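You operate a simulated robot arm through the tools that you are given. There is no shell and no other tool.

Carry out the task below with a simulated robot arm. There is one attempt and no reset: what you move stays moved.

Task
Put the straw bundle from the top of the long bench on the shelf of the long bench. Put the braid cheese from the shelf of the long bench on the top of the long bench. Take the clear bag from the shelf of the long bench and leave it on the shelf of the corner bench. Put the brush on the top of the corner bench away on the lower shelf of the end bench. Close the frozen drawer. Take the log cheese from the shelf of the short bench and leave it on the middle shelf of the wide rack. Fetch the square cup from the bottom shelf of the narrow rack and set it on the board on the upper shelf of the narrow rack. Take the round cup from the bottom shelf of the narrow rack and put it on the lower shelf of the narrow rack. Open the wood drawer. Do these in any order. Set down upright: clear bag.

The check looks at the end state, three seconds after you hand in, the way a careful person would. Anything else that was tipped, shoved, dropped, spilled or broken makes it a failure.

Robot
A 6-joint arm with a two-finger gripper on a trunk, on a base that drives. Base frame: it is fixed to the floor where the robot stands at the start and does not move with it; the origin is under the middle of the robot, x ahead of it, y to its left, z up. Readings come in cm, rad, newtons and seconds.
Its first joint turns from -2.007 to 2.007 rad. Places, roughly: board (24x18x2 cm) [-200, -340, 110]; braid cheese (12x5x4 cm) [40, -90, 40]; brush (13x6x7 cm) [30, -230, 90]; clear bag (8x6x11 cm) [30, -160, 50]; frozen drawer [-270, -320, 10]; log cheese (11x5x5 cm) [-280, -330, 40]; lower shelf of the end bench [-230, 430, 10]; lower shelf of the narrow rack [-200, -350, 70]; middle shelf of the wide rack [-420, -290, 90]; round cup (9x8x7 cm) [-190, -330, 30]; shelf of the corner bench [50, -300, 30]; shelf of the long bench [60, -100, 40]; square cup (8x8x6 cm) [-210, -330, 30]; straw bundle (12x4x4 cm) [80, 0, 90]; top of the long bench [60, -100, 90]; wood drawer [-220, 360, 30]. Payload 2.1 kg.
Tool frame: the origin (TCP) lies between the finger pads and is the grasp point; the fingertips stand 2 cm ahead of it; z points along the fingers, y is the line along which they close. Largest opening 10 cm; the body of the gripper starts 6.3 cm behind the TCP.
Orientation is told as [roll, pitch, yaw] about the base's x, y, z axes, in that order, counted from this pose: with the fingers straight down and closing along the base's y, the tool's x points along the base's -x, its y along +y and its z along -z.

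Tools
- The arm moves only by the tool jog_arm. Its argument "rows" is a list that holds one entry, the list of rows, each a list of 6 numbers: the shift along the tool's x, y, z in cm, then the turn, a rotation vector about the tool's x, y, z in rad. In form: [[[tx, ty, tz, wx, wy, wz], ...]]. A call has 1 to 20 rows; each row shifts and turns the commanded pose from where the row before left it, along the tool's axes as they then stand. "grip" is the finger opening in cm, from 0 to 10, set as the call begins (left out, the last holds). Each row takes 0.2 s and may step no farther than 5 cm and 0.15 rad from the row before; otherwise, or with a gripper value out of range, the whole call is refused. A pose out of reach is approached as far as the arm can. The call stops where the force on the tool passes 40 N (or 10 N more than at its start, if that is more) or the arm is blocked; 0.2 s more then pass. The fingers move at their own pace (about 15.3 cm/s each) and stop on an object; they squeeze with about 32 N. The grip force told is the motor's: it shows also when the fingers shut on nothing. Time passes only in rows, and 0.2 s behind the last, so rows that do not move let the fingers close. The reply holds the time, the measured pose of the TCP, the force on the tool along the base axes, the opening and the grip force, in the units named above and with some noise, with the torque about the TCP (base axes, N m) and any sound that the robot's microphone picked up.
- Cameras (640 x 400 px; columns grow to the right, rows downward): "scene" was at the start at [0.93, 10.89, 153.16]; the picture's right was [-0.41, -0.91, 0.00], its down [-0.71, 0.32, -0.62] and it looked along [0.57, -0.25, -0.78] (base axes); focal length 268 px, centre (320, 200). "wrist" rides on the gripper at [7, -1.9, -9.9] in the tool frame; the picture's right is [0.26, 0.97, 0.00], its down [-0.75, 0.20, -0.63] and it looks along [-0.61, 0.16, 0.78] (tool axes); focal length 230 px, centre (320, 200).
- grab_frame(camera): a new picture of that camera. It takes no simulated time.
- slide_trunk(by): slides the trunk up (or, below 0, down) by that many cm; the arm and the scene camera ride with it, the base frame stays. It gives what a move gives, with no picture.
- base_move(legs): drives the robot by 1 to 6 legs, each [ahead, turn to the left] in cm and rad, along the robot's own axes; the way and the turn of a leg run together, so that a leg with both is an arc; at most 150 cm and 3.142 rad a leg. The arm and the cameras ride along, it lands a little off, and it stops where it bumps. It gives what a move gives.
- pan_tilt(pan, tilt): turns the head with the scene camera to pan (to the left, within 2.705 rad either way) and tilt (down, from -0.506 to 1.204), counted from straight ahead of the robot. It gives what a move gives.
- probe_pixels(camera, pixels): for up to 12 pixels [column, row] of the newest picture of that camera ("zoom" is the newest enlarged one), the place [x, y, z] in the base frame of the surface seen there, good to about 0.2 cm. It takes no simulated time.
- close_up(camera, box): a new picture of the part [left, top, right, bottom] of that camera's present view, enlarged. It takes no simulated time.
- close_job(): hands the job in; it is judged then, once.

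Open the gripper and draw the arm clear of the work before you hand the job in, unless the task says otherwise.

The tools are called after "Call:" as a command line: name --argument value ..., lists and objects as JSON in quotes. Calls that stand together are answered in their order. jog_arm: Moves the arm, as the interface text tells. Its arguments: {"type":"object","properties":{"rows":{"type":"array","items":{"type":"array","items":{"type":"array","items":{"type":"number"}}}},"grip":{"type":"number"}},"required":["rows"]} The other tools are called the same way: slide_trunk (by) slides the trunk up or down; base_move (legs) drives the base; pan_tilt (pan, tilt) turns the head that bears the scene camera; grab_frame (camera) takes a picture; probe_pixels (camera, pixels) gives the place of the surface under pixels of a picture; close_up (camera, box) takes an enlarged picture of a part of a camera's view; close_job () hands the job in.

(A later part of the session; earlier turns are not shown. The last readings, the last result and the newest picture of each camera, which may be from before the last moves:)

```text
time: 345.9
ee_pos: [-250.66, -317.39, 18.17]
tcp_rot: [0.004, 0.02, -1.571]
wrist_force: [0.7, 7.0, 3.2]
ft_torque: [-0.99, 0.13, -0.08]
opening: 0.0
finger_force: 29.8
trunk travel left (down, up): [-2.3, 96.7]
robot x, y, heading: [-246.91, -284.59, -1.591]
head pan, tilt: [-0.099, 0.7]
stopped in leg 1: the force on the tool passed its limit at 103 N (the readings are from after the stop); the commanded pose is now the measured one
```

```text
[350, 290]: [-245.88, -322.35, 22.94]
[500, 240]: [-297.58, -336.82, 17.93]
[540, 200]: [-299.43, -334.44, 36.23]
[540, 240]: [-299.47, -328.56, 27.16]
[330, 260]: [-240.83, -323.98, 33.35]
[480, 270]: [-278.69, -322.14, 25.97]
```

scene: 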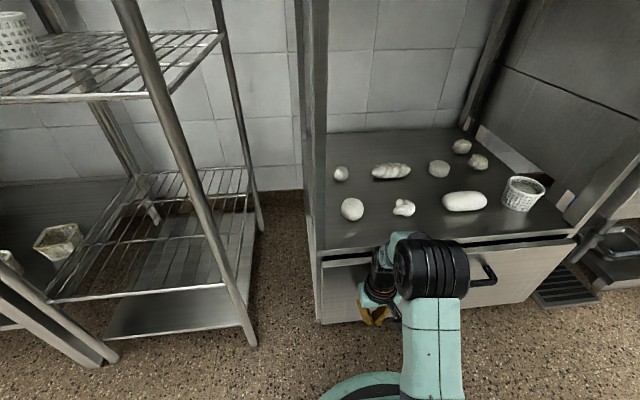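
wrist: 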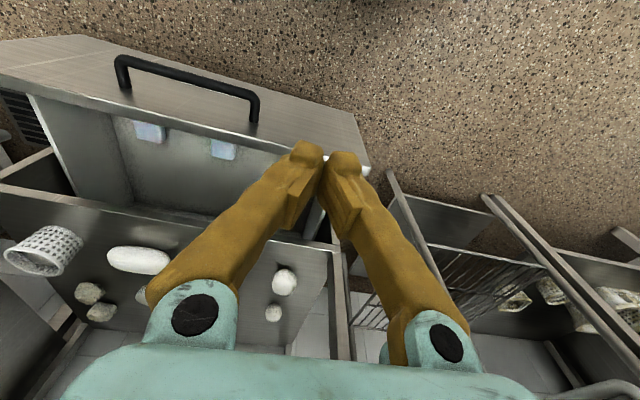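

Stopped by resistance; the panel now stands at y≈−322.3. I back off to see if the drawer is fully shut.

Call:
base_move --legs '[[-12, 0]]'

Call:
grab_frame --camera "scene"

Call:
close_up --camera "scene" --box '[290, 100, 630, 350]'

Call:
grab_frame --camera "wrist"

```text
time: 347.1
ee_pos: [-250.47, -305.48, 18.01]
tcp_rot: [0.006, 0.022, -1.571]
wrist_force: [-0.2, -0.2, -0.4]
ft_torque: [0.0, -0.06, -0.02]
opening: 0.0
finger_force: 29.5
trunk travel left (down, up): [-2.3, 96.7]
robot x, y, heading: [-246.76, -272.23, -1.591]
head pan, tilt: [-0.099, 0.7]
```

```text
taken
```

scene: 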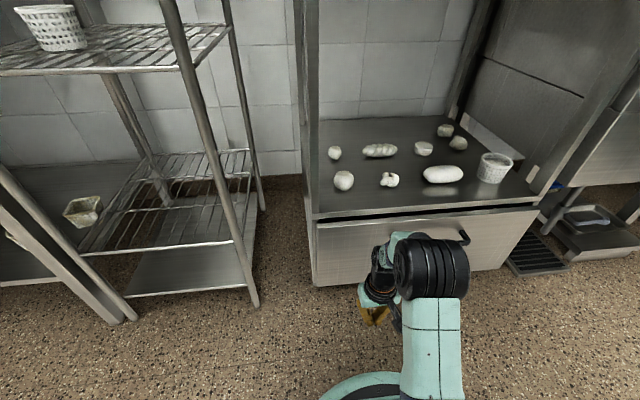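

```text
1.60 times, centred on (460, 225) of scene
```

zoom: 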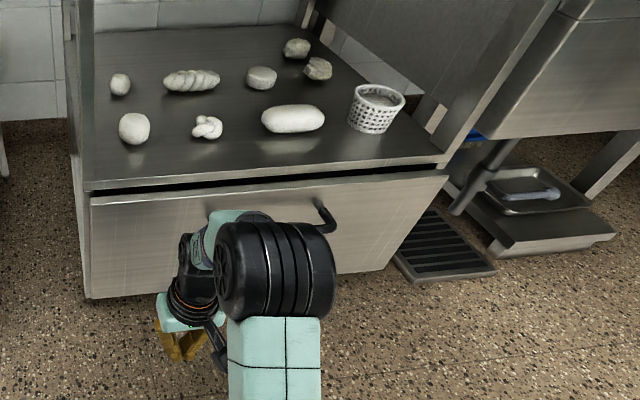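

```text
taken
```

wrist: 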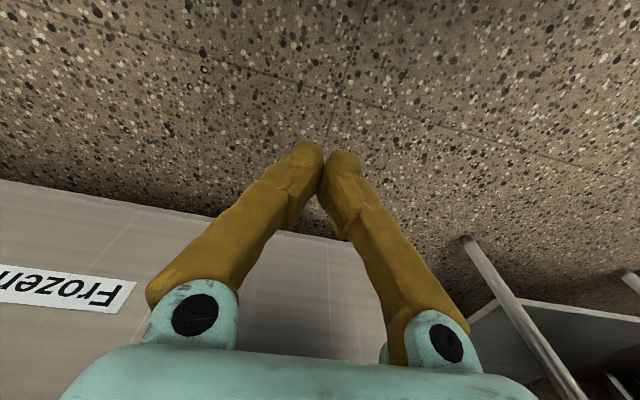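

I probe whether the panel is flush with the bench frame.

Call:
probe_pixels --camera "zoom" --pixels '[[100, 230], [100, 200], [86, 230], [300, 168], [300, 182], [400, 172], [420, 200], [385, 240], [82, 160], [200, 188], [445, 160], [130, 280]]'

```text
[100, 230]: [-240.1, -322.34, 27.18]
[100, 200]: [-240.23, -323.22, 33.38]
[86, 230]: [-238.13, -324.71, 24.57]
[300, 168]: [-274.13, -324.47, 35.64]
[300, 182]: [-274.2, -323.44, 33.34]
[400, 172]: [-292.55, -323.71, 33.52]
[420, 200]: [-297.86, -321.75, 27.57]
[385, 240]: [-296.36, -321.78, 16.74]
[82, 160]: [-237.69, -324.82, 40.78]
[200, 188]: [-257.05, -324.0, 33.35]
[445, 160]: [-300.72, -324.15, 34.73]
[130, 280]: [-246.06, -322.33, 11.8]
```

The panel sits against the frame (its 2 cm thickness in front of y −324.7), and it resisted: the drawer is shut. Now the log cheese: I probe it.

Call:
close_up --camera "scene" --box '[370, 120, 530, 230]'

Call:
probe_pixels --camera "zoom" --pixels '[[220, 215], [300, 185], [372, 220], [290, 245], [225, 235], [365, 205], [260, 190], [340, 190], [300, 210], [130, 235], [440, 220], [200, 110]]'

```text
3.64 times, centred on (450, 175) of scene
```

zoom: 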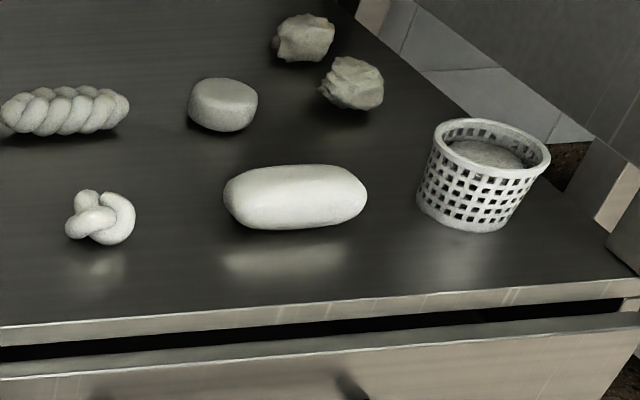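

```text
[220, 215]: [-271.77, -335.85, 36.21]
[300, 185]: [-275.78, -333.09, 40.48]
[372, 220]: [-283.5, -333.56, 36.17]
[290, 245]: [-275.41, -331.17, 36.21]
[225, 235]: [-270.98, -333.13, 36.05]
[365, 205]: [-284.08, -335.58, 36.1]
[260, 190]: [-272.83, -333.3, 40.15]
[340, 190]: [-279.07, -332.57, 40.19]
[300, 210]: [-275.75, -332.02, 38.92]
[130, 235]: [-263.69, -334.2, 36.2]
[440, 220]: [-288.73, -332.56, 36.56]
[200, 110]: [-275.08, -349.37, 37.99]
```

I raise the trunk 18 cm, turn the tool to close across the log (yaw ≈3.03), and reposition the base in front of it.

Call:
base_move --legs '[[-26, 0]]'

Call:
slide_trunk --by 18

Call:
jog_arm --rows '[[[0, 0, -3, 0, 0, 0.1406], [0, 0, -3, 0, 0, 0.1406], [0, 0, -3, 0, 0, 0.1406], [0, 0, -2, 0, 0, 0.1406], [0, 0, 0, 0, 0, 0.1406], [0, 0, 0, 0, 0, 0.1406], [0, 0, 0, 0, 0, 0.1406], [0, 0, 0, 0, 0, 0.1406], [0, 0, 0, 0, 0, 0.1406], [0, 0, 0, 0, 0, 0.1406], [0, 0, 0, 0, 0, 0.1406], [0, 0, 0, 0, 0, 0.1406]]]' --grip 8

Call:
base_move --legs '[[0, -0.7], [38, 0], [0, 0.71]]'

Call:
grab_frame --camera "scene"

Call:
grab_frame --camera "wrist"

```text
time: 349.0
ee_pos: [-250.04, -279.39, 18.14]
tcp_rot: [0.005, 0.021, -1.572]
wrist_force: [-1.0, -0.4, 0.7]
ft_torque: [-0.04, 0.05, 0.0]
opening: 0.02
finger_force: 28.9
trunk travel left (down, up): [-2.3, 96.7]
robot x, y, heading: [-246.27, -246.18, -1.593]
head pan, tilt: [-0.099, 0.7]
```

```text
time: 351.0
ee_pos: [-250.02, -279.35, 35.99]
tcp_rot: [0.007, 0.02, -1.571]
wrist_force: [-0.7, 0.6, 0.5]
ft_torque: [-0.04, 0.02, -0.03]
opening: 0.01
finger_force: 29.4
trunk travel left (down, up): [-20.3, 78.7]
robot x, y, heading: [-246.0, -245.9, -1.592]
head pan, tilt: [-0.099, 0.7]
```

```text
time: 353.6
ee_pos: [-249.99, -279.54, 46.98]
tcp_rot: [-0.02, 0.003, 3.022]
wrist_force: [1.0, 0.3, 0.4]
ft_torque: [-0.04, 0.05, 0.01]
opening: 7.98
finger_force: 0.0
trunk travel left (down, up): [-20.3, 78.7]
robot x, y, heading: [-245.87, -246.37, -1.595]
head pan, tilt: [-0.099, 0.7]
```

```text
time: 359.8
ee_pos: [-274.76, -308.1, 47.06]
tcp_rot: [-0.021, 0.003, 3.035]
wrist_force: [0.5, 0.2, -0.6]
ft_torque: [0.03, 0.0, -0.01]
opening: 8.0
finger_force: 0.0
trunk travel left (down, up): [-20.3, 78.7]
robot x, y, heading: [-271.33, -274.56, -1.581]
head pan, tilt: [-0.099, 0.7]
```

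```text
taken
```

scene: 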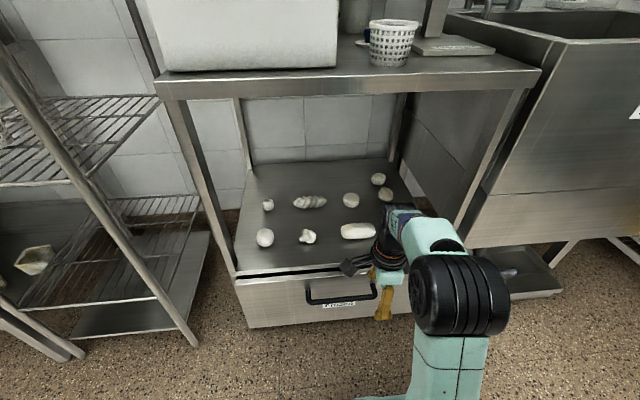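

```text
taken
```

wrist: 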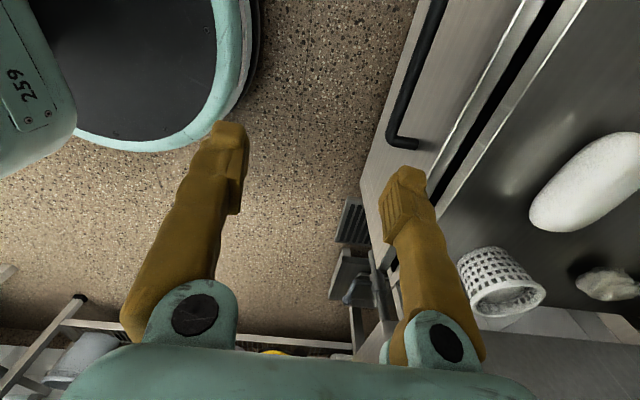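

Clear path. I drive 18 cm forward, then extend over the log at z≈47.

Call:
base_move --legs '[[18, 0]]'

Call:
jog_arm --rows '[[[0, 3.8, 0, 0, 0, 0], [-0.9, 3.5, 0, 0, 0, 0], [0, 0, 0, 0, 0, 0]]]'

Call:
grab_frame --camera "wrist"

Call:
grab_frame --camera "scene"

```text
time: 361.3
ee_pos: [-274.99, -325.99, 47.19]
tcp_rot: [-0.021, 0.001, 3.039]
wrist_force: [-0.2, -0.7, 0.1]
ft_torque: [-0.03, 0.0, 0.04]
opening: 8.0
finger_force: 0.0
trunk travel left (down, up): [-20.3, 78.7]
robot x, y, heading: [-271.53, -292.29, -1.58]
head pan, tilt: [-0.099, 0.7]
```

```text
time: 362.1
ee_pos: [-276.69, -333.2, 46.89]
tcp_rot: [-0.022, 0.001, 3.037]
wrist_force: [-0.2, -0.4, -0.7]
ft_torque: [0.01, -0.01, 0.04]
opening: 8.01
finger_force: 0.0
trunk travel left (down, up): [-20.3, 78.7]
robot x, y, heading: [-271.69, -292.81, -1.586]
head pan, tilt: [-0.099, 0.7]
```

```text
taken
```

wrist: 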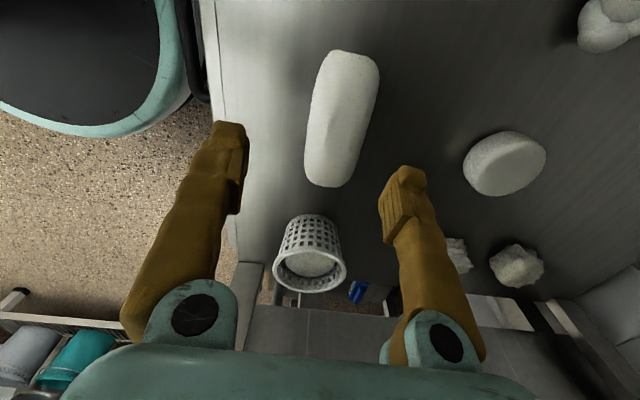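

```text
taken
```

scene: 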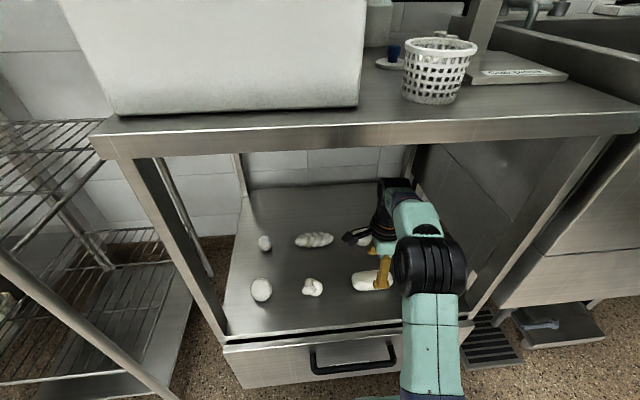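

I probe the log's top from here for final centring.

Call:
probe_pixels --camera "wrist" --pixels '[[342, 120], [350, 70], [330, 175], [318, 120], [366, 120], [340, 55]]'

```text
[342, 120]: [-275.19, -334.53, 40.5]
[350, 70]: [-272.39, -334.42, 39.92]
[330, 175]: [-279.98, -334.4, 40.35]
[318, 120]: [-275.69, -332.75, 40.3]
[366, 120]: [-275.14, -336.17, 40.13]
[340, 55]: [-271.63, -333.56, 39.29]
```

Ridge runs along x at y≈−334.4. I correct position and yaw, descend to z≈38.9 and close.

Call:
jog_arm --rows '[[[0.8, 1.1, 0, 0, 0, -0.1], [0, 0, 3, 0, 0, 0], [0, 0, 3, 0, 0, 0], [0, 0, 1.9, 0, 0, 0], [0, 0, 0, 0, 0, 0]]]'

Call:
jog_arm --rows '[[[0, 0, 0, 0, 0, 0], [0, 0, 0, 0, 0, 0], [0, 0, 0, 0, 0, 0]]]' --grip 3

Call:
grab_frame --camera "wrist"

```text
time: 363.3
ee_pos: [-276.01, -334.24, 38.98]
tcp_rot: [-0.02, 0.006, 3.137]
wrist_force: [1.2, 0.2, 0.2]
ft_torque: [0.02, -0.01, -0.05]
opening: 7.97
finger_force: 0.0
trunk travel left (down, up): [-20.3, 78.7]
robot x, y, heading: [-271.52, -292.58, -1.582]
head pan, tilt: [-0.099, 0.7]
```

```text
time: 364.1
ee_pos: [-275.85, -334.2, 38.94]
tcp_rot: [-0.021, 0.007, 3.136]
wrist_force: [0.8, 0.9, -0.6]
ft_torque: [0.01, 0.01, -0.01]
opening: 4.51
finger_force: 32.2
trunk travel left (down, up): [-20.3, 78.7]
robot x, y, heading: [-271.61, -292.31, -1.582]
head pan, tilt: [-0.099, 0.7]
```

```text
taken
```

wrist: 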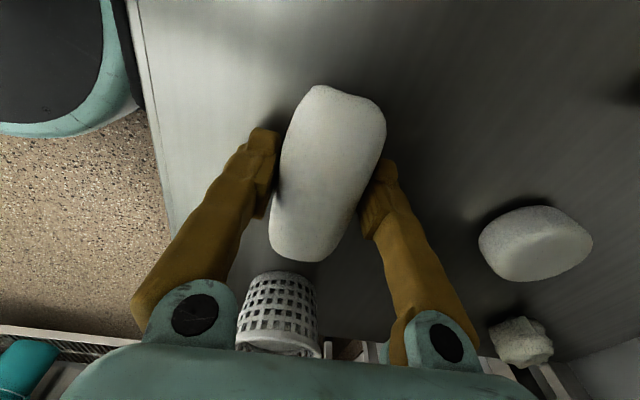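

Held (4.51). I lift 7 cm and withdraw.

Call:
jog_arm --rows '[[[0, 0, -2.5, 0, 0, 0], [0, 0, -2.5, 0, 0, 0], [0, 0, -2, 0, 0, 0], [0, -4, 0, 0, 0, 0], [0, -4, 0, 0, 0, 0]]]'

Call:
base_move --legs '[[-42, 0]]'

Call:
pan_tilt --pan -1.3 --tilt 0.4

Call:
grab_frame --camera "scene"

```text
time: 365.3
ee_pos: [-275.97, -326.45, 46.24]
tcp_rot: [-0.018, 0.005, 3.137]
wrist_force: [0.3, -0.1, -0.9]
ft_torque: [-0.02, 0.0, 0.02]
opening: 4.5
finger_force: 32.3
trunk travel left (down, up): [-20.3, 78.7]
robot x, y, heading: [-271.24, -292.48, -1.58]
head pan, tilt: [-0.099, 0.7]
```

```text
time: 367.8
ee_pos: [-275.58, -284.8, 46.17]
tcp_rot: [-0.021, 0.004, 3.132]
wrist_force: [0.2, -0.3, -1.7]
ft_torque: [0.02, -0.02, -0.02]
opening: 4.48
finger_force: 32.0
trunk travel left (down, up): [-20.3, 78.7]
robot x, y, heading: [-271.08, -251.25, -1.591]
head pan, tilt: [-0.099, 0.7]
```

```text
time: 369.2
ee_pos: [-275.57, -284.78, 46.24]
tcp_rot: [-0.021, 0.005, 3.132]
wrist_force: [0.4, 0.1, -2.2]
ft_torque: [-0.01, 0.0, 0.0]
opening: 4.47
finger_force: 32.4
trunk travel left (down, up): [-20.3, 78.7]
robot x, y, heading: [-271.17, -251.23, -1.581]
head pan, tilt: [-1.3, 0.4]
```

```text
taken
```

scene: 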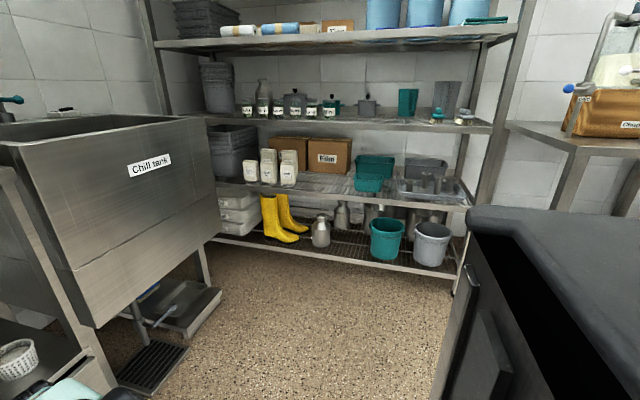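

I see the wide rack; its middle shelf holds jars. I probe shelves and the chill tank corner for the approach.

Call:
probe_pixels --camera "scene" --pixels '[[340, 123], [480, 128], [390, 115], [345, 185], [350, 265], [215, 235], [185, 300], [455, 290], [220, 115], [510, 25], [430, 105], [380, 110]]'

Call:
close_up --camera "scene" --box '[190, 50, 500, 200]'

```text
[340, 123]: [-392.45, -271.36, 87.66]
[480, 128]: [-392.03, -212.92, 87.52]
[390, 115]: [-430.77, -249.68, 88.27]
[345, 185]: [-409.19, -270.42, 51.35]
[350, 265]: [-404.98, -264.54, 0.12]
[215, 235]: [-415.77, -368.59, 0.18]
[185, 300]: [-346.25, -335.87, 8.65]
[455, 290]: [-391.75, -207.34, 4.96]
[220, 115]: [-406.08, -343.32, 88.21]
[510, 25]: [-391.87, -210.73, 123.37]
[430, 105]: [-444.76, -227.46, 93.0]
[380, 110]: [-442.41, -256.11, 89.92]
```

```text
2.06 times, centred on (345, 125) of scene
```

zoom: 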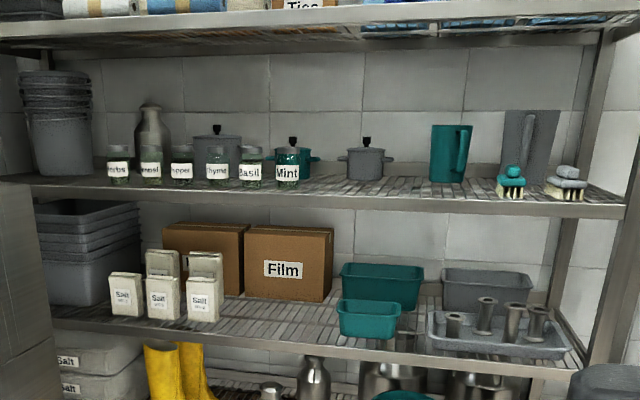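

The shelf above leaves too little height for a tool-down placement, so I'll regrasp the log end-on with a horizontal tool: first set it back on the short bench shelf pointing away from me. I rotate the tool 90° and return.

Call:
jog_arm --rows '[[[0, 0, 0, 0, 0, -0.143], [0, 0, 0, 0, 0, -0.143], [0, 0, 0, 0, 0, -0.143], [0, 0, 0, 0, 0, -0.143], [0, 0, 0, 0, 0, -0.143], [0, 0, 0, 0, 0, -0.143], [0, 0, 0, 0, 0, -0.143], [0, 0, 0, 0, 0, -0.143], [0, 0, 0, 0, 0, -0.143], [0, 0, 0, 0, 0, -0.143], [0, 0, 0, 0, 0, -0.143]]]'

Call:
pan_tilt --pan -0.1 --tilt 0.7

Call:
base_move --legs '[[40, 0]]'

Call:
grab_frame --camera "wrist"

Call:
grab_frame --camera "scene"

```text
time: 371.6
ee_pos: [-275.44, -284.7, 46.23]
tcp_rot: [0.006, 0.022, -1.576]
wrist_force: [0.4, -0.3, -2.7]
ft_torque: [0.01, -0.01, 0.01]
opening: 4.47
finger_force: 31.6
trunk travel left (down, up): [-20.3, 78.7]
robot x, y, heading: [-271.0, -251.07, -1.587]
head pan, tilt: [-1.3, 0.4]
```

```text
time: 373.0
ee_pos: [-275.55, -284.75, 46.14]
tcp_rot: [0.006, 0.022, -1.579]
wrist_force: [-0.1, -0.4, -2.8]
ft_torque: [0.03, 0.03, -0.02]
opening: 4.47
finger_force: 32.0
trunk travel left (down, up): [-20.3, 78.7]
robot x, y, heading: [-270.95, -251.14, -1.587]
head pan, tilt: [-0.099, 0.7]
```

```text
time: 375.5
ee_pos: [-275.71, -324.71, 46.27]
tcp_rot: [0.004, 0.02, -1.572]
wrist_force: [0.4, 0.3, -2.0]
ft_torque: [0.01, -0.02, 0.02]
opening: 4.46
finger_force: 32.1
trunk travel left (down, up): [-20.3, 78.7]
robot x, y, heading: [-271.17, -291.39, -1.582]
head pan, tilt: [-0.099, 0.7]
```

```text
taken
```

wrist: 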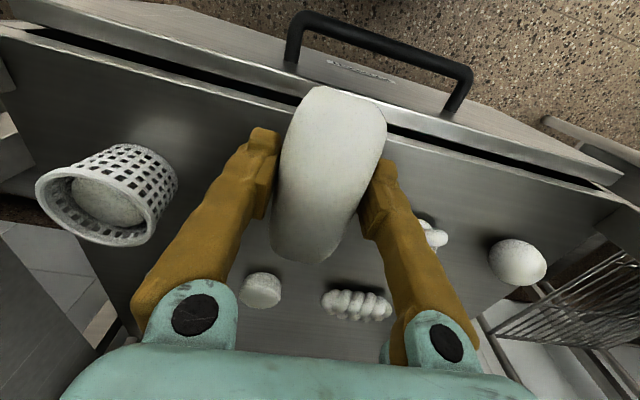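

```text
taken
```

scene: 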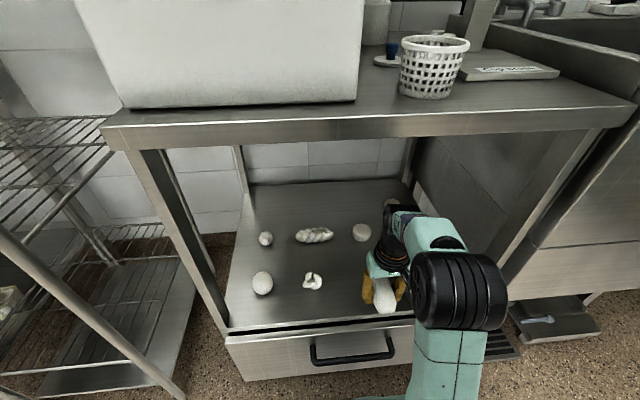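

I extend 6.5 cm in and set the log down with its axis along y.

Call:
jog_arm --rows '[[[-3.3, 0, 0, 0, 0, 0], [-3.2, 0, 0, 0, 0, 0], [0, 0, 3, 0, 0, 0], [0, 0, 3, 0, 0, 0], [0, 0, 0.8, 0, 0, 0], [0, 0, 0, 0, 0, 0]]]'

Call:
jog_arm --rows '[[[0, 0, 0.3, 0, 0, 0], [0, 0, 0.2, 0, 0, 0], [0, 0, 0, 0, 0, 0]]]'

```text
time: 376.9
ee_pos: [-275.75, -330.75, 39.32]
tcp_rot: [0.006, 0.02, -1.573]
wrist_force: [-0.3, -0.4, -1.9]
ft_torque: [0.0, 0.01, 0.01]
opening: 4.43
finger_force: 32.0
trunk travel left (down, up): [-20.3, 78.7]
robot x, y, heading: [-271.71, -291.27, -1.577]
head pan, tilt: [-0.099, 0.7]
```

```text
time: 377.7
ee_pos: [-275.82, -330.93, 38.84]
tcp_rot: [0.004, 0.016, -1.573]
wrist_force: [2.0, -1.2, 13.7]
ft_torque: [-0.12, -0.1, 0.04]
opening: 4.44
finger_force: 31.8
trunk travel left (down, up): [-20.3, 78.7]
robot x, y, heading: [-271.45, -291.02, -1.577]
head pan, tilt: [-0.099, 0.7]
```

The log touches the shelf. I release, rise and withdraw.

Call:
jog_arm --rows '[[[0, 0, -0.1, 0, 0, 0], [0, 0, 0, 0, 0, 0], [0, 0, 0, 0, 0, 0]]]' --grip 7

Call:
jog_arm --rows '[[[0, 0, -2.5, 0, 0, 0], [0, 0, -2.5, 0, 0, 0], [0, 0, -2.5, 0, 0, 0], [3.5, 0, 0, 0, 0, 0], [3.5, 0, 0, 0, 0, 0]]]'

Call:
base_move --legs '[[-42, 0]]'

Call:
grab_frame --camera "scene"

Call:
close_up --camera "scene" --box '[260, 150, 440, 290]'

```text
time: 378.5
ee_pos: [-275.7, -330.79, 38.81]
tcp_rot: [0.006, 0.02, -1.572]
wrist_force: [0.2, -1.0, -0.1]
ft_torque: [-0.01, 0.01, -0.02]
opening: 7.03
finger_force: 0.0
trunk travel left (down, up): [-20.3, 78.7]
robot x, y, heading: [-271.19, -290.79, -1.578]
head pan, tilt: [-0.099, 0.7]
```

```text
time: 379.7
ee_pos: [-275.81, -324.08, 46.6]
tcp_rot: [0.007, 0.019, -1.573]
wrist_force: [-0.6, 0.1, -0.2]
ft_torque: [-0.04, 0.02, -0.01]
opening: 7.01
finger_force: 0.0
trunk travel left (down, up): [-20.3, 78.7]
robot x, y, heading: [-271.52, -290.53, -1.573]
head pan, tilt: [-0.099, 0.7]
```

```text
time: 382.3
ee_pos: [-275.27, -282.49, 46.57]
tcp_rot: [0.006, 0.019, -1.568]
wrist_force: [0.4, -0.4, -0.5]
ft_torque: [-0.02, 0.0, 0.03]
opening: 6.99
finger_force: 0.0
trunk travel left (down, up): [-20.3, 78.7]
robot x, y, heading: [-271.24, -248.94, -1.575]
head pan, tilt: [-0.099, 0.7]
```

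```text
taken
```

scene: 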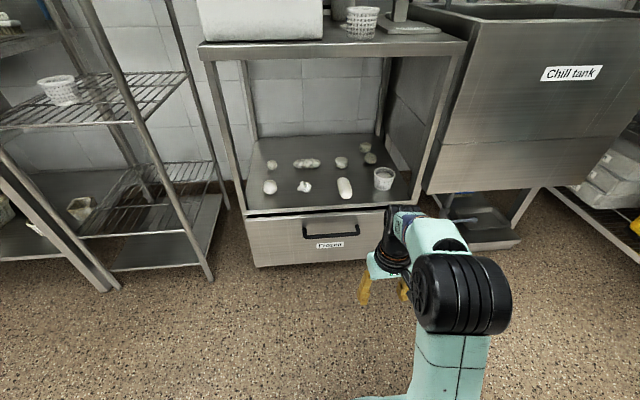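

```text
2.86 times, centred on (350, 220) of scene
```

zoom: 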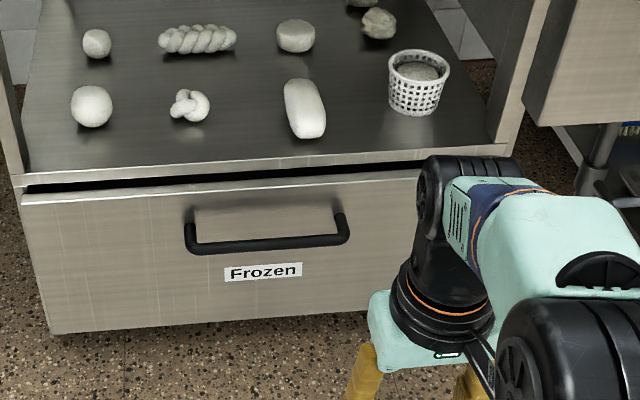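

The log lies end-on to the front. Now I turn the tool over (half turn) and bring it horizontal again, as before.

Call:
jog_arm --rows '[[[0, 0, 0, 0, 0, 0.143], [0, 0, 0, 0, 0, 0.143], [0, 0, 0, 0, 0, 0.143], [0, 0, 0, 0, 0, 0.143], [0, 0, 0, 0, 0, 0.143], [0, 0, 0, 0, 0, 0.143], [0, 0, 0, 0, 0, 0.143], [0, 0, 0, 0, 0, 0.143], [0, 0, 0, 0, 0, 0.143], [0, 0, 0, 0, 0, 0.143], [0, 0, 0, 0, 0, 0.143]]]'

Call:
jog_arm --rows '[[[0, 0, 0, 0, 0, 0.143], [0, 0, 0, 0, 0, 0.143], [0, 0, 0, 0, 0, 0.143], [0, 0, 0, 0, 0, 0.143], [0, 0, 0, 0, 0, 0.143], [0, 0, 0, 0, 0, 0.143], [0, 0, 0, 0, 0, 0.143], [0, 0, 0, 0, 0, 0.143], [0, 0, 0, 0, 0, 0.143], [0, 0, 0, 0, 0, 0.143], [0, 0, 0, 0, 0, 0.143]]]'

Call:
jog_arm --rows '[[[3.63, 0, -0.25, 0, 0.1428, 0], [3.63, 0, -0.25, 0, 0.1428, 0], [3.63, 0, -0.25, 0, 0.1428, 0], [3.63, 0, -0.25, 0, 0.1428, 0], [3.63, 0, -0.25, 0, 0.1428, 0], [3.63, 0, -0.25, 0, 0.1428, 0], [3.63, 0, -0.25, 0, 0.1428, 0], [3.63, 0, -0.25, 0, 0.1428, 0], [3.63, 0, -0.25, 0, 0.1428, 0], [2.2, 0, -0.1, 0, 0.085, 0]]]'

```text
time: 384.7
ee_pos: [-275.33, -282.67, 46.58]
tcp_rot: [-0.02, 0.005, 3.139]
wrist_force: [-0.2, -1.1, 0.2]
ft_torque: [-0.08, 0.0, 0.02]
opening: 7.0
finger_force: 0.0
trunk travel left (down, up): [-20.3, 78.7]
robot x, y, heading: [-270.99, -249.38, -1.575]
head pan, tilt: [-0.099, 0.7]
```

```text
time: 387.1
ee_pos: [-275.49, -282.55, 46.48]
tcp_rot: [-0.002, -0.021, 1.567]
wrist_force: [0.9, -0.4, -0.6]
ft_torque: [-0.03, 0.01, 0.01]
opening: 7.04
finger_force: 0.1
trunk travel left (down, up): [-20.3, 78.7]
robot x, y, heading: [-270.98, -249.25, -1.572]
head pan, tilt: [-0.099, 0.7]
```

```text
time: 389.3
ee_pos: [-275.55, -307.99, 66.45]
tcp_rot: [-0.015, 1.348, 1.552]
wrist_force: [0.1, 0.4, 0.6]
ft_torque: [0.02, 0.02, 0.02]
opening: 7.02
finger_force: 0.1
trunk travel left (down, up): [-20.3, 78.7]
robot x, y, heading: [-271.19, -249.32, -1.572]
head pan, tilt: [-0.099, 0.7]
```

All within reach this time. I lower the trunk and bring the tool to log height, retracting a little.

Call:
slide_trunk --by -20

Call:
jog_arm --rows '[[[-2.9, 0, -1.3, 0, 0, 0], [-2.9, 0, -1.3, 0, 0, 0], [-2.6, 0, -1.3, 0, 0, 0], [0, 0, 0, 0, 0, 0]]]'

Call:
grab_frame --camera "wrist"

Call:
close_up --camera "wrist" --box '[220, 0, 440, 140]'

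```text
time: 391.4
ee_pos: [-275.44, -308.04, 46.48]
tcp_rot: [-0.021, 1.35, 1.551]
wrist_force: [0.1, -0.7, 0.2]
ft_torque: [0.04, 0.02, 0.03]
opening: 7.0
finger_force: 0.0
trunk travel left (down, up): [-0.3, 98.7]
robot x, y, heading: [-271.42, -249.5, -1.572]
head pan, tilt: [-0.099, 0.7]
```

```text
time: 392.4
ee_pos: [-275.51, -302.37, 39.18]
tcp_rot: [-0.018, 1.351, 1.553]
wrist_force: [-0.2, 0.0, -0.7]
ft_torque: [0.02, 0.0, 0.01]
opening: 7.02
finger_force: 0.1
trunk travel left (down, up): [-0.3, 98.7]
robot x, y, heading: [-271.08, -249.29, -1.577]
head pan, tilt: [-0.099, 0.7]
```

```text
taken
```

wrist: 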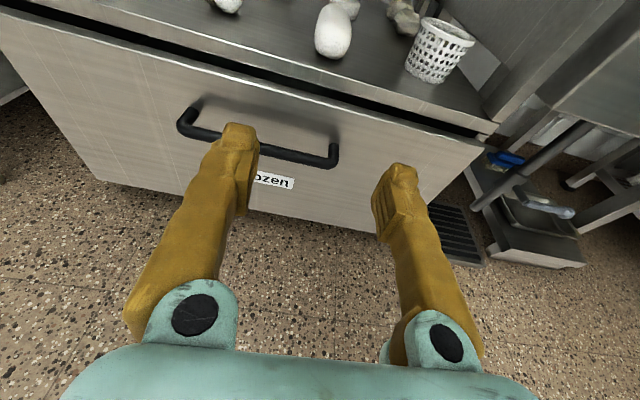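

```text
2.86 times, centred on (330, 70) of wrist
```

zoom: 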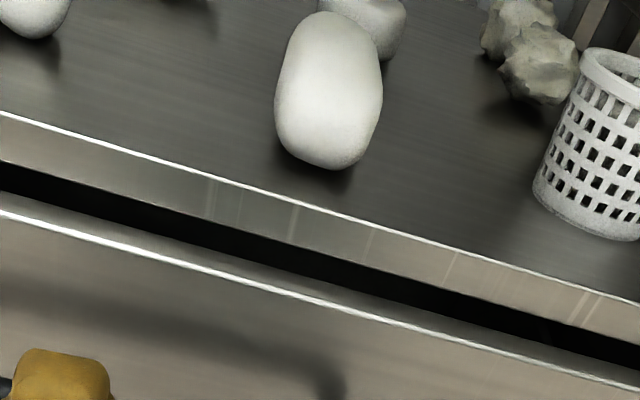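

I check the drawer's remaining gap and the log's ends with probes.

Call:
probe_pixels --camera "zoom" --pixels '[[300, 205], [300, 238], [300, 262], [300, 278], [300, 292], [300, 305], [330, 165], [330, 60], [285, 110], [378, 100], [330, 130], [320, 20]]'

```text
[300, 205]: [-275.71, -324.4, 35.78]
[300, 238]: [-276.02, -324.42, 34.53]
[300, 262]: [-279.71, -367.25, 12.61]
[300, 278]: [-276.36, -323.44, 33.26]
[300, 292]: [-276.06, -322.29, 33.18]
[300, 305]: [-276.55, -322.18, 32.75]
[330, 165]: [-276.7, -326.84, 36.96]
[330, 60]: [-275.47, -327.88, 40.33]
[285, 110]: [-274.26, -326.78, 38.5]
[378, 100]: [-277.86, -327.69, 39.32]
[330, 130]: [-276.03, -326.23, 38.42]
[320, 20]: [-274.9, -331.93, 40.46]
```

The panel top stands ~0.5 cm off the frame; to be sure I push once more with the fingertips just above the handle (z≈31). I lower the tool first.

Call:
jog_arm --rows '[[[-2.6, 0, 0.6, 0, 0, 0], [-2.6, 0, 0.6, 0, 0, 0], [-2.5, 0, 0.55, 0, 0, 0], [0, 0, 0, 0, 0, 0]]]' --grip 0

Call:
base_move --legs '[[12, 0]]'

Call:
grab_frame --camera "wrist"

```text
time: 393.4
ee_pos: [-276.97, -302.35, 31.37]
tcp_rot: [-0.025, 1.349, 1.55]
wrist_force: [0.1, -0.8, 0.5]
ft_torque: [0.01, -0.01, 0.02]
opening: 0.02
finger_force: 29.8
out of reach, approached as far as the arm can: row 1, 2, 3
trunk travel left (down, up): [-0.3, 98.7]
robot x, y, heading: [-271.08, -249.54, -1.575]
head pan, tilt: [-0.099, 0.7]
```

```text
time: 394.7
ee_pos: [-276.92, -314.32, 31.39]
tcp_rot: [-0.025, 1.347, 1.55]
wrist_force: [0.2, 0.0, -0.3]
ft_torque: [0.0, 0.02, -0.02]
opening: 0.0
finger_force: 29.5
trunk travel left (down, up): [-0.3, 98.7]
robot x, y, heading: [-271.34, -261.49, -1.579]
head pan, tilt: [-0.099, 0.7]
```

```text
taken
```

wrist: 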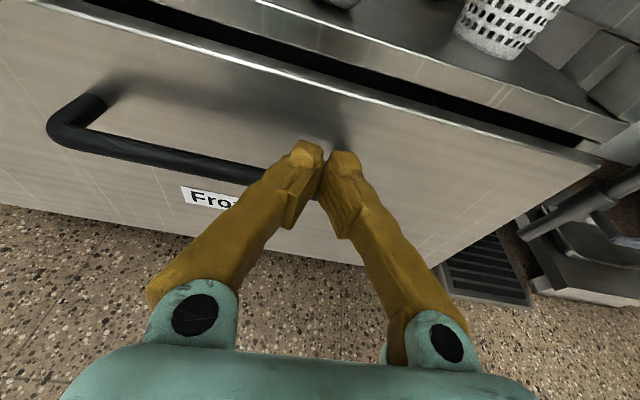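

Tips face the panel above the handle. I advance in small steps until resistance.

Call:
base_move --legs '[[5, 0]]'

Call:
base_move --legs '[[1.5, 0]]'

Call:
base_move --legs '[[1.5, 0]]'

Call:
grab_frame --camera "wrist"

```text
time: 395.6
ee_pos: [-276.95, -319.29, 31.43]
tcp_rot: [-0.026, 1.348, 1.55]
wrist_force: [-0.2, -0.9, -0.4]
ft_torque: [-0.01, 0.03, 0.03]
opening: 0.02
finger_force: 29.4
trunk travel left (down, up): [-0.3, 98.7]
robot x, y, heading: [-271.39, -266.47, -1.576]
head pan, tilt: [-0.099, 0.7]
```

```text
time: 396.5
ee_pos: [-276.96, -320.18, 31.45]
tcp_rot: [-0.028, 1.345, 1.548]
wrist_force: [0.5, 11.5, 5.0]
ft_torque: [-0.13, 0.03, -0.02]
opening: 0.59
finger_force: 29.8
trunk travel left (down, up): [-0.3, 98.7]
robot x, y, heading: [-270.83, -267.29, -1.576]
head pan, tilt: [-0.099, 0.7]
stopped in leg 1: the force on the tool passed its limit at 71 N (the readings are from after the stop); the commanded pose is now the measured one
```

```text
time: 397.2
ee_pos: [-276.97, -320.25, 31.43]
tcp_rot: [-0.031, 1.346, 1.548]
wrist_force: [1.5, 17.9, 6.5]
ft_torque: [-0.25, 0.02, -0.06]
opening: 0.61
finger_force: 29.2
trunk travel left (down, up): [-0.3, 98.7]
robot x, y, heading: [-271.42, -267.51, -1.576]
head pan, tilt: [-0.099, 0.7]
stopped in leg 1: the force on the tool passed its limit at 71 N (the readings are from after the stop); the commanded pose is now the measured one
```

```text
taken
```

wrist: 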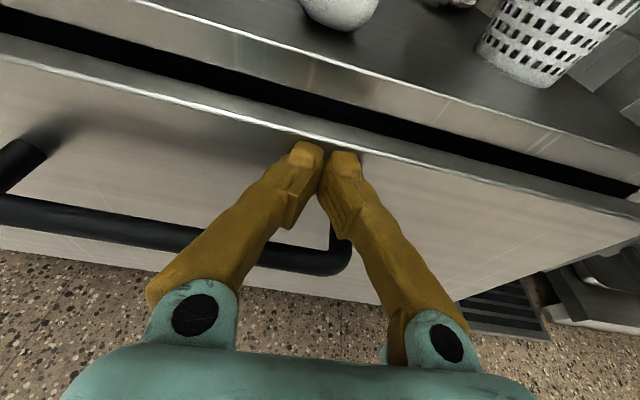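

The drawer resists 71 N without moving: it is shut. I back off, raise to log height and align with the log (heading ≈ −1.36).

Call:
base_move --legs '[[-16, 0]]'

Call:
jog_arm --rows '[[[2.5, -0.5, -0.57, 0, 0, 0], [2.5, -0.5, -0.57, 0, 0, 0], [2.4, -0.5, -0.55, 0.0975, 0, -0.022], [0, 0, 0, 0.0975, 0, -0.022], [0, 0, 0, 0, 0, 0]]]' --grip 9

Call:
grab_frame --camera "wrist"

```text
time: 398.6
ee_pos: [-277.03, -304.5, 31.17]
tcp_rot: [-0.03, 1.34, 1.548]
wrist_force: [0.5, 0.1, -0.4]
ft_torque: [0.01, -0.02, 0.0]
opening: 0.0
finger_force: 29.3
trunk travel left (down, up): [-0.3, 98.7]
robot x, y, heading: [-271.27, -251.89, -1.576]
head pan, tilt: [-0.099, 0.7]
```

```text
time: 399.8
ee_pos: [-275.38, -304.41, 38.75]
tcp_rot: [-0.039, 1.342, 1.74]
wrist_force: [-0.6, -0.6, 0.3]
ft_torque: [0.01, -0.01, -0.02]
opening: 8.99
finger_force: 0.0
trunk travel left (down, up): [-0.3, 98.7]
robot x, y, heading: [-271.25, -251.68, -1.574]
head pan, tilt: [-0.099, 0.7]
```

```text
taken
```

wrist: 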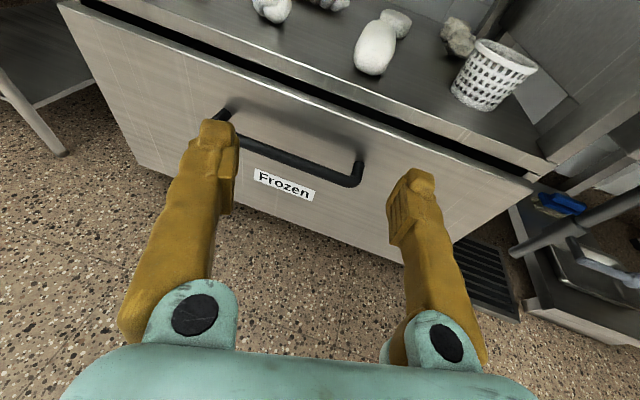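

Aligned. I drive 18 cm forward and check.

Call:
base_move --legs '[[18, 0]]'

Call:
grab_frame --camera "wrist"

```text
time: 401.3
ee_pos: [-275.42, -322.39, 38.92]
tcp_rot: [-0.036, 1.342, 1.743]
wrist_force: [0.2, 0.8, -0.9]
ft_torque: [-0.02, 0.02, -0.01]
opening: 8.99
finger_force: 0.1
trunk travel left (down, up): [-0.3, 98.7]
robot x, y, heading: [-271.32, -269.88, -1.58]
head pan, tilt: [-0.099, 0.7]
```

```text
taken
```

wrist: 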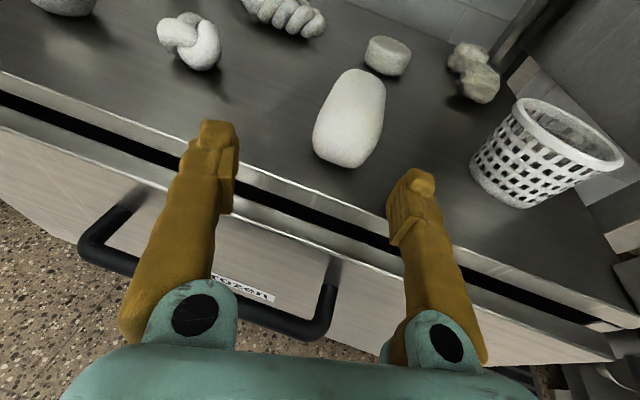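

I probe the log from here.

Call:
probe_pixels --camera "wrist" --pixels '[[340, 160], [345, 130], [352, 100], [360, 75], [315, 130], [382, 110], [318, 145], [372, 145]]'

```text
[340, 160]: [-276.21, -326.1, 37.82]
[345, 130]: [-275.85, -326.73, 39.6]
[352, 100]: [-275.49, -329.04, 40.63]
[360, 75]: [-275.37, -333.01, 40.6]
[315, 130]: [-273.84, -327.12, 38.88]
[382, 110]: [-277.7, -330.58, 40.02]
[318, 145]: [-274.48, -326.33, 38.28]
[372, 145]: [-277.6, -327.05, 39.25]
```

TCP line matches the log axis (x≈−275.6 at y −330). Forward 7.6 cm and close.

Call:
base_move --legs '[[7.6, 0]]'

Call:
jog_arm --rows '[[[0, 0, 0, 0, 0, 0], [0, 0, 0, 0, 0, 0], [0, 0, 0, 0, 0, 0], [0, 0, 0, 0, 0, 0]]]' --grip 3

Call:
grab_frame --camera "wrist"

```text
time: 402.3
ee_pos: [-275.37, -330.03, 38.85]
tcp_rot: [-0.037, 1.342, 1.74]
wrist_force: [-0.8, 0.4, 0.4]
ft_torque: [-0.03, 0.0, 0.01]
opening: 9.02
finger_force: 0.1
trunk travel left (down, up): [-0.3, 98.7]
robot x, y, heading: [-271.32, -277.57, -1.576]
head pan, tilt: [-0.099, 0.7]
```

```text
time: 403.3
ee_pos: [-275.53, -329.92, 38.79]
tcp_rot: [-0.037, 1.341, 1.74]
wrist_force: [-1.7, -0.3, 0.8]
ft_torque: [-0.02, 0.01, 0.02]
opening: 4.66
finger_force: 31.7
trunk travel left (down, up): [-0.3, 98.7]
robot x, y, heading: [-271.34, -277.23, -1.576]
head pan, tilt: [-0.099, 0.7]
```

```text
taken
```

wrist: 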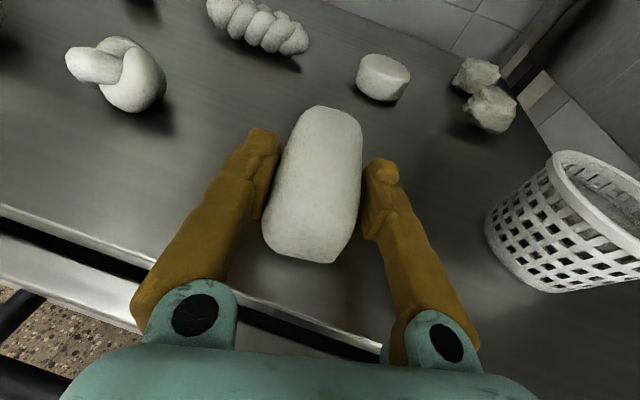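

Held (4.66). I lift with the trunk, back out, and raise to middle-shelf height.

Call:
slide_trunk --by 5

Call:
base_move --legs '[[-34, 0]]'

Call:
slide_trunk --by 40

Call:
slide_trunk --by 11

Call:
base_move --legs '[[0, -1.56]]'

Call:
pan_tilt --pan 0.0 --tilt 0.4

Call:
grab_frame --camera "scene"

Call:
grab_frame --camera "wrist"

```text
time: 404.2
ee_pos: [-275.46, -329.98, 43.77]
tcp_rot: [-0.038, 1.343, 1.74]
wrist_force: [-0.1, -0.5, -2.3]
ft_torque: [0.02, 0.0, -0.01]
opening: 4.66
finger_force: 31.7
trunk travel left (down, up): [-5.3, 93.7]
robot x, y, heading: [-271.51, -277.49, -1.572]
head pan, tilt: [-0.099, 0.7]
```

```text
time: 406.5
ee_pos: [-275.28, -295.7, 43.76]
tcp_rot: [-0.037, 1.342, 1.743]
wrist_force: [-0.6, 0.3, -1.5]
ft_torque: [0.04, 0.04, 0.0]
opening: 4.66
finger_force: 32.0
trunk travel left (down, up): [-5.3, 93.7]
robot x, y, heading: [-270.71, -242.92, -1.567]
head pan, tilt: [-0.099, 0.7]
```

```text
time: 410.3
ee_pos: [-275.37, -295.66, 83.75]
tcp_rot: [-0.037, 1.343, 1.741]
wrist_force: [-0.2, -0.4, -2.0]
ft_torque: [0.01, 0.04, 0.0]
opening: 4.65
finger_force: 31.6
trunk travel left (down, up): [-45.3, 53.7]
robot x, y, heading: [-270.82, -242.89, -1.579]
head pan, tilt: [-0.099, 0.7]
```

```text
time: 411.7
ee_pos: [-275.24, -295.64, 94.82]
tcp_rot: [-0.04, 1.34, 1.743]
wrist_force: [-1.4, 0.1, -2.1]
ft_torque: [0.02, 0.02, 0.04]
opening: 4.62
finger_force: 31.8
trunk travel left (down, up): [-56.3, 42.7]
robot x, y, heading: [-271.32, -242.8, -1.573]
head pan, tilt: [-0.099, 0.7]
```

```text
time: 415.9
ee_pos: [-324.11, -240.16, 94.85]
tcp_rot: [-0.039, 1.343, 0.193]
wrist_force: [-0.5, 0.0, -2.1]
ft_torque: [0.01, -0.05, 0.01]
opening: 4.65
finger_force: 32.4
trunk travel left (down, up): [-56.3, 42.7]
robot x, y, heading: [-270.96, -242.84, -3.119]
head pan, tilt: [-0.099, 0.7]
```

```text
time: 416.7
ee_pos: [-324.07, -240.07, 94.87]
tcp_rot: [-0.039, 1.34, 0.194]
wrist_force: [-0.8, -0.1, -1.6]
ft_torque: [0.01, 0.01, -0.01]
opening: 4.62
finger_force: 31.9
trunk travel left (down, up): [-56.3, 42.7]
robot x, y, heading: [-271.2, -243.15, -3.118]
head pan, tilt: [0.0, 0.4]
```

```text
taken
```

scene: 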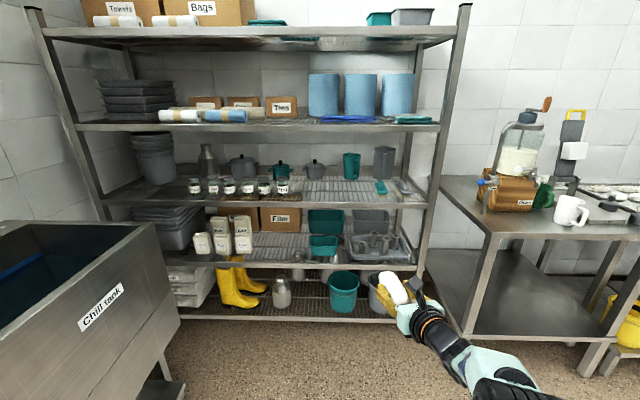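

```text
taken
```

wrist: 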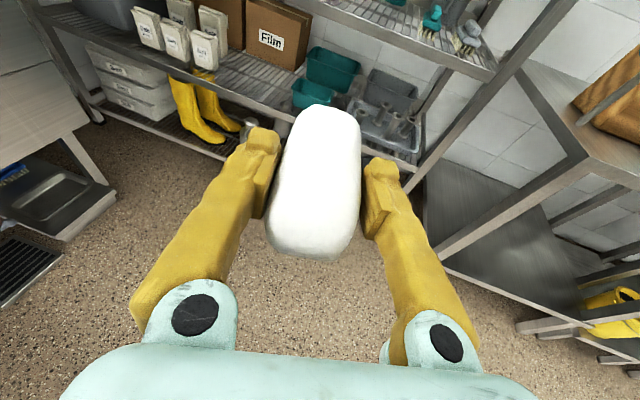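

The middle shelf (jars) is at z≈88; free front area around (325,195). I probe it and its neighbours.

Call:
close_up --camera "scene" --box '[240, 120, 440, 220]'

Call:
probe_pixels --camera "scene" --pixels '[[290, 190], [300, 197], [330, 197], [360, 197], [330, 185], [315, 178], [352, 180], [378, 187], [330, 203], [375, 195], [330, 130], [330, 122]]'

```text
3.20 times, centred on (340, 170) of scene
```

zoom: 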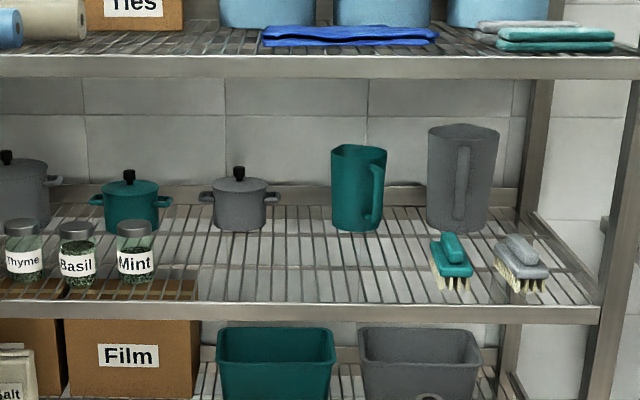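

```text
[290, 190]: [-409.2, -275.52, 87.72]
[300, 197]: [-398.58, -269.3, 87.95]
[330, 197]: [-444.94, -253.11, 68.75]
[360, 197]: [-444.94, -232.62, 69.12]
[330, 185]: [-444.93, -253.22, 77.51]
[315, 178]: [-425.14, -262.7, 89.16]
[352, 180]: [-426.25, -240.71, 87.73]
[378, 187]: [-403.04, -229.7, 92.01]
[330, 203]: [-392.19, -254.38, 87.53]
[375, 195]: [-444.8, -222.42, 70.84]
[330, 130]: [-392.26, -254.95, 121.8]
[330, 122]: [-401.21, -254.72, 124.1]
```

Free spot around (−402,−256). I S-shift the base 16 cm toward −y while advancing.

Call:
base_move --legs '[[0, 0.4], [40, 0], [0, -0.41]]'

Call:
grab_frame --camera "wrist"

Call:
grab_frame --camera "scene"

```text
time: 421.6
ee_pos: [-360.36, -255.41, 94.9]
tcp_rot: [-0.039, 1.343, 0.178]
wrist_force: [-0.2, 1.0, -2.3]
ft_torque: [0.02, -0.03, 0.02]
opening: 4.62
finger_force: 31.7
trunk travel left (down, up): [-56.3, 42.7]
robot x, y, heading: [-307.53, -258.93, -3.137]
head pan, tilt: [0.0, 0.4]
```

```text
taken
```

wrist: 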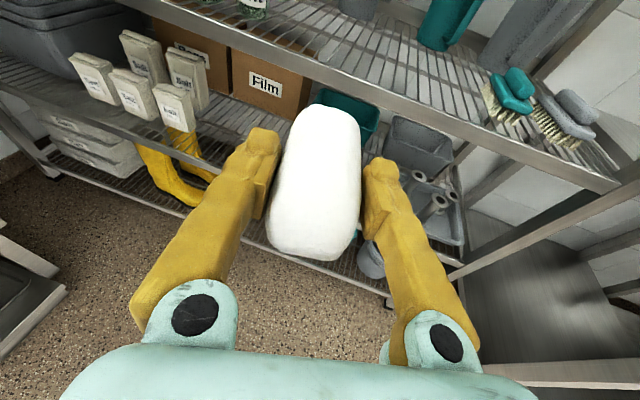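

```text
taken
```

scene: 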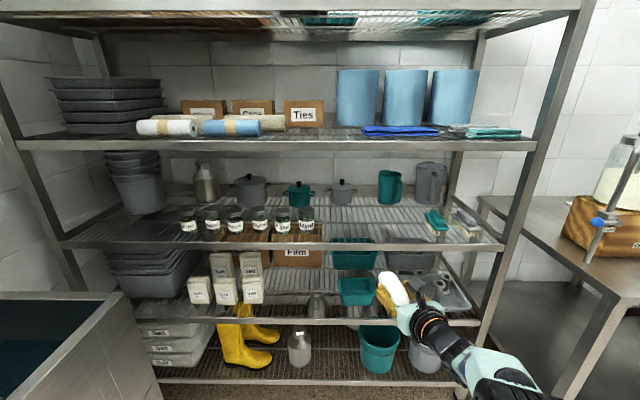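

On line. I drive 30 cm forward and check.

Call:
base_move --legs '[[30, 0]]'

Call:
grab_frame --camera "wrist"

```text
time: 423.7
ee_pos: [-390.35, -255.19, 94.82]
tcp_rot: [-0.041, 1.34, 0.174]
wrist_force: [0.0, 0.2, -1.4]
ft_torque: [0.03, -0.04, -0.01]
opening: 4.63
finger_force: 32.0
trunk travel left (down, up): [-56.3, 42.7]
robot x, y, heading: [-337.57, -259.31, -3.143]
head pan, tilt: [0.0, 0.4]
```

```text
taken
```

wrist: 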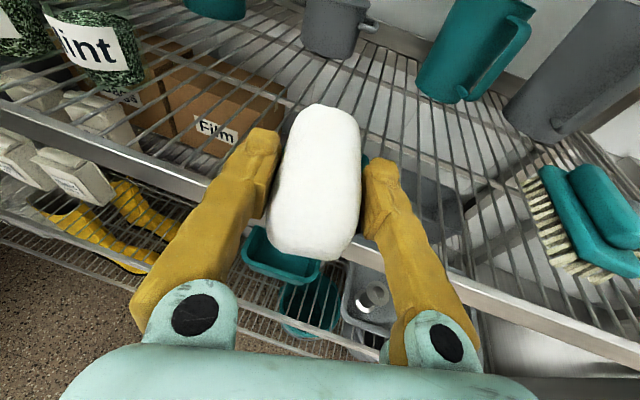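

Clear. Forward 11 cm, then lower with the trunk.

Call:
base_move --legs '[[11, 0]]'

Call:
slide_trunk --by -3.2

Call:
slide_trunk --by -0.5

Call:
grab_frame --camera "wrist"

```text
time: 424.9
ee_pos: [-401.42, -255.22, 94.72]
tcp_rot: [-0.037, 1.341, 0.175]
wrist_force: [0.6, -0.3, -1.9]
ft_torque: [0.03, -0.02, 0.03]
opening: 4.6
finger_force: 31.7
trunk travel left (down, up): [-56.3, 42.7]
robot x, y, heading: [-348.94, -259.17, -3.14]
head pan, tilt: [0.0, 0.4]
```

```text
time: 425.6
ee_pos: [-401.42, -255.25, 91.56]
tcp_rot: [-0.037, 1.34, 0.172]
wrist_force: [-0.4, 0.6, -1.6]
ft_torque: [0.01, -0.04, 0.02]
opening: 4.6
finger_force: 31.7
trunk travel left (down, up): [-53.1, 45.9]
robot x, y, heading: [-348.81, -259.01, -3.138]
head pan, tilt: [0.0, 0.4]
```

```text
time: 426.2
ee_pos: [-401.38, -255.27, 90.99]
tcp_rot: [-0.038, 1.34, 0.174]
wrist_force: [-0.4, -0.3, -2.2]
ft_torque: [-0.01, 0.0, -0.01]
opening: 4.61
finger_force: 32.4
trunk travel left (down, up): [-52.6, 46.4]
robot x, y, heading: [-348.92, -258.99, -3.143]
head pan, tilt: [0.0, 0.4]
```

```text
taken
```

wrist: 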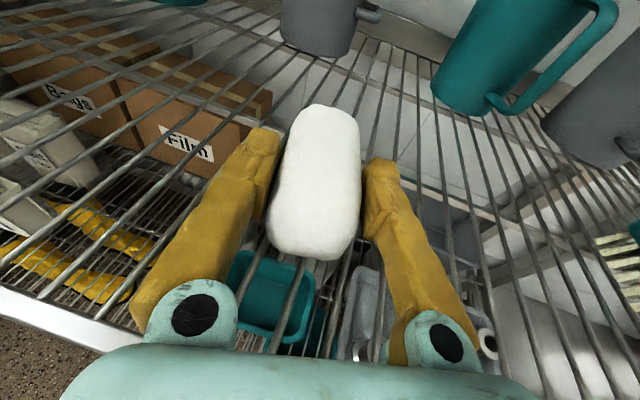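

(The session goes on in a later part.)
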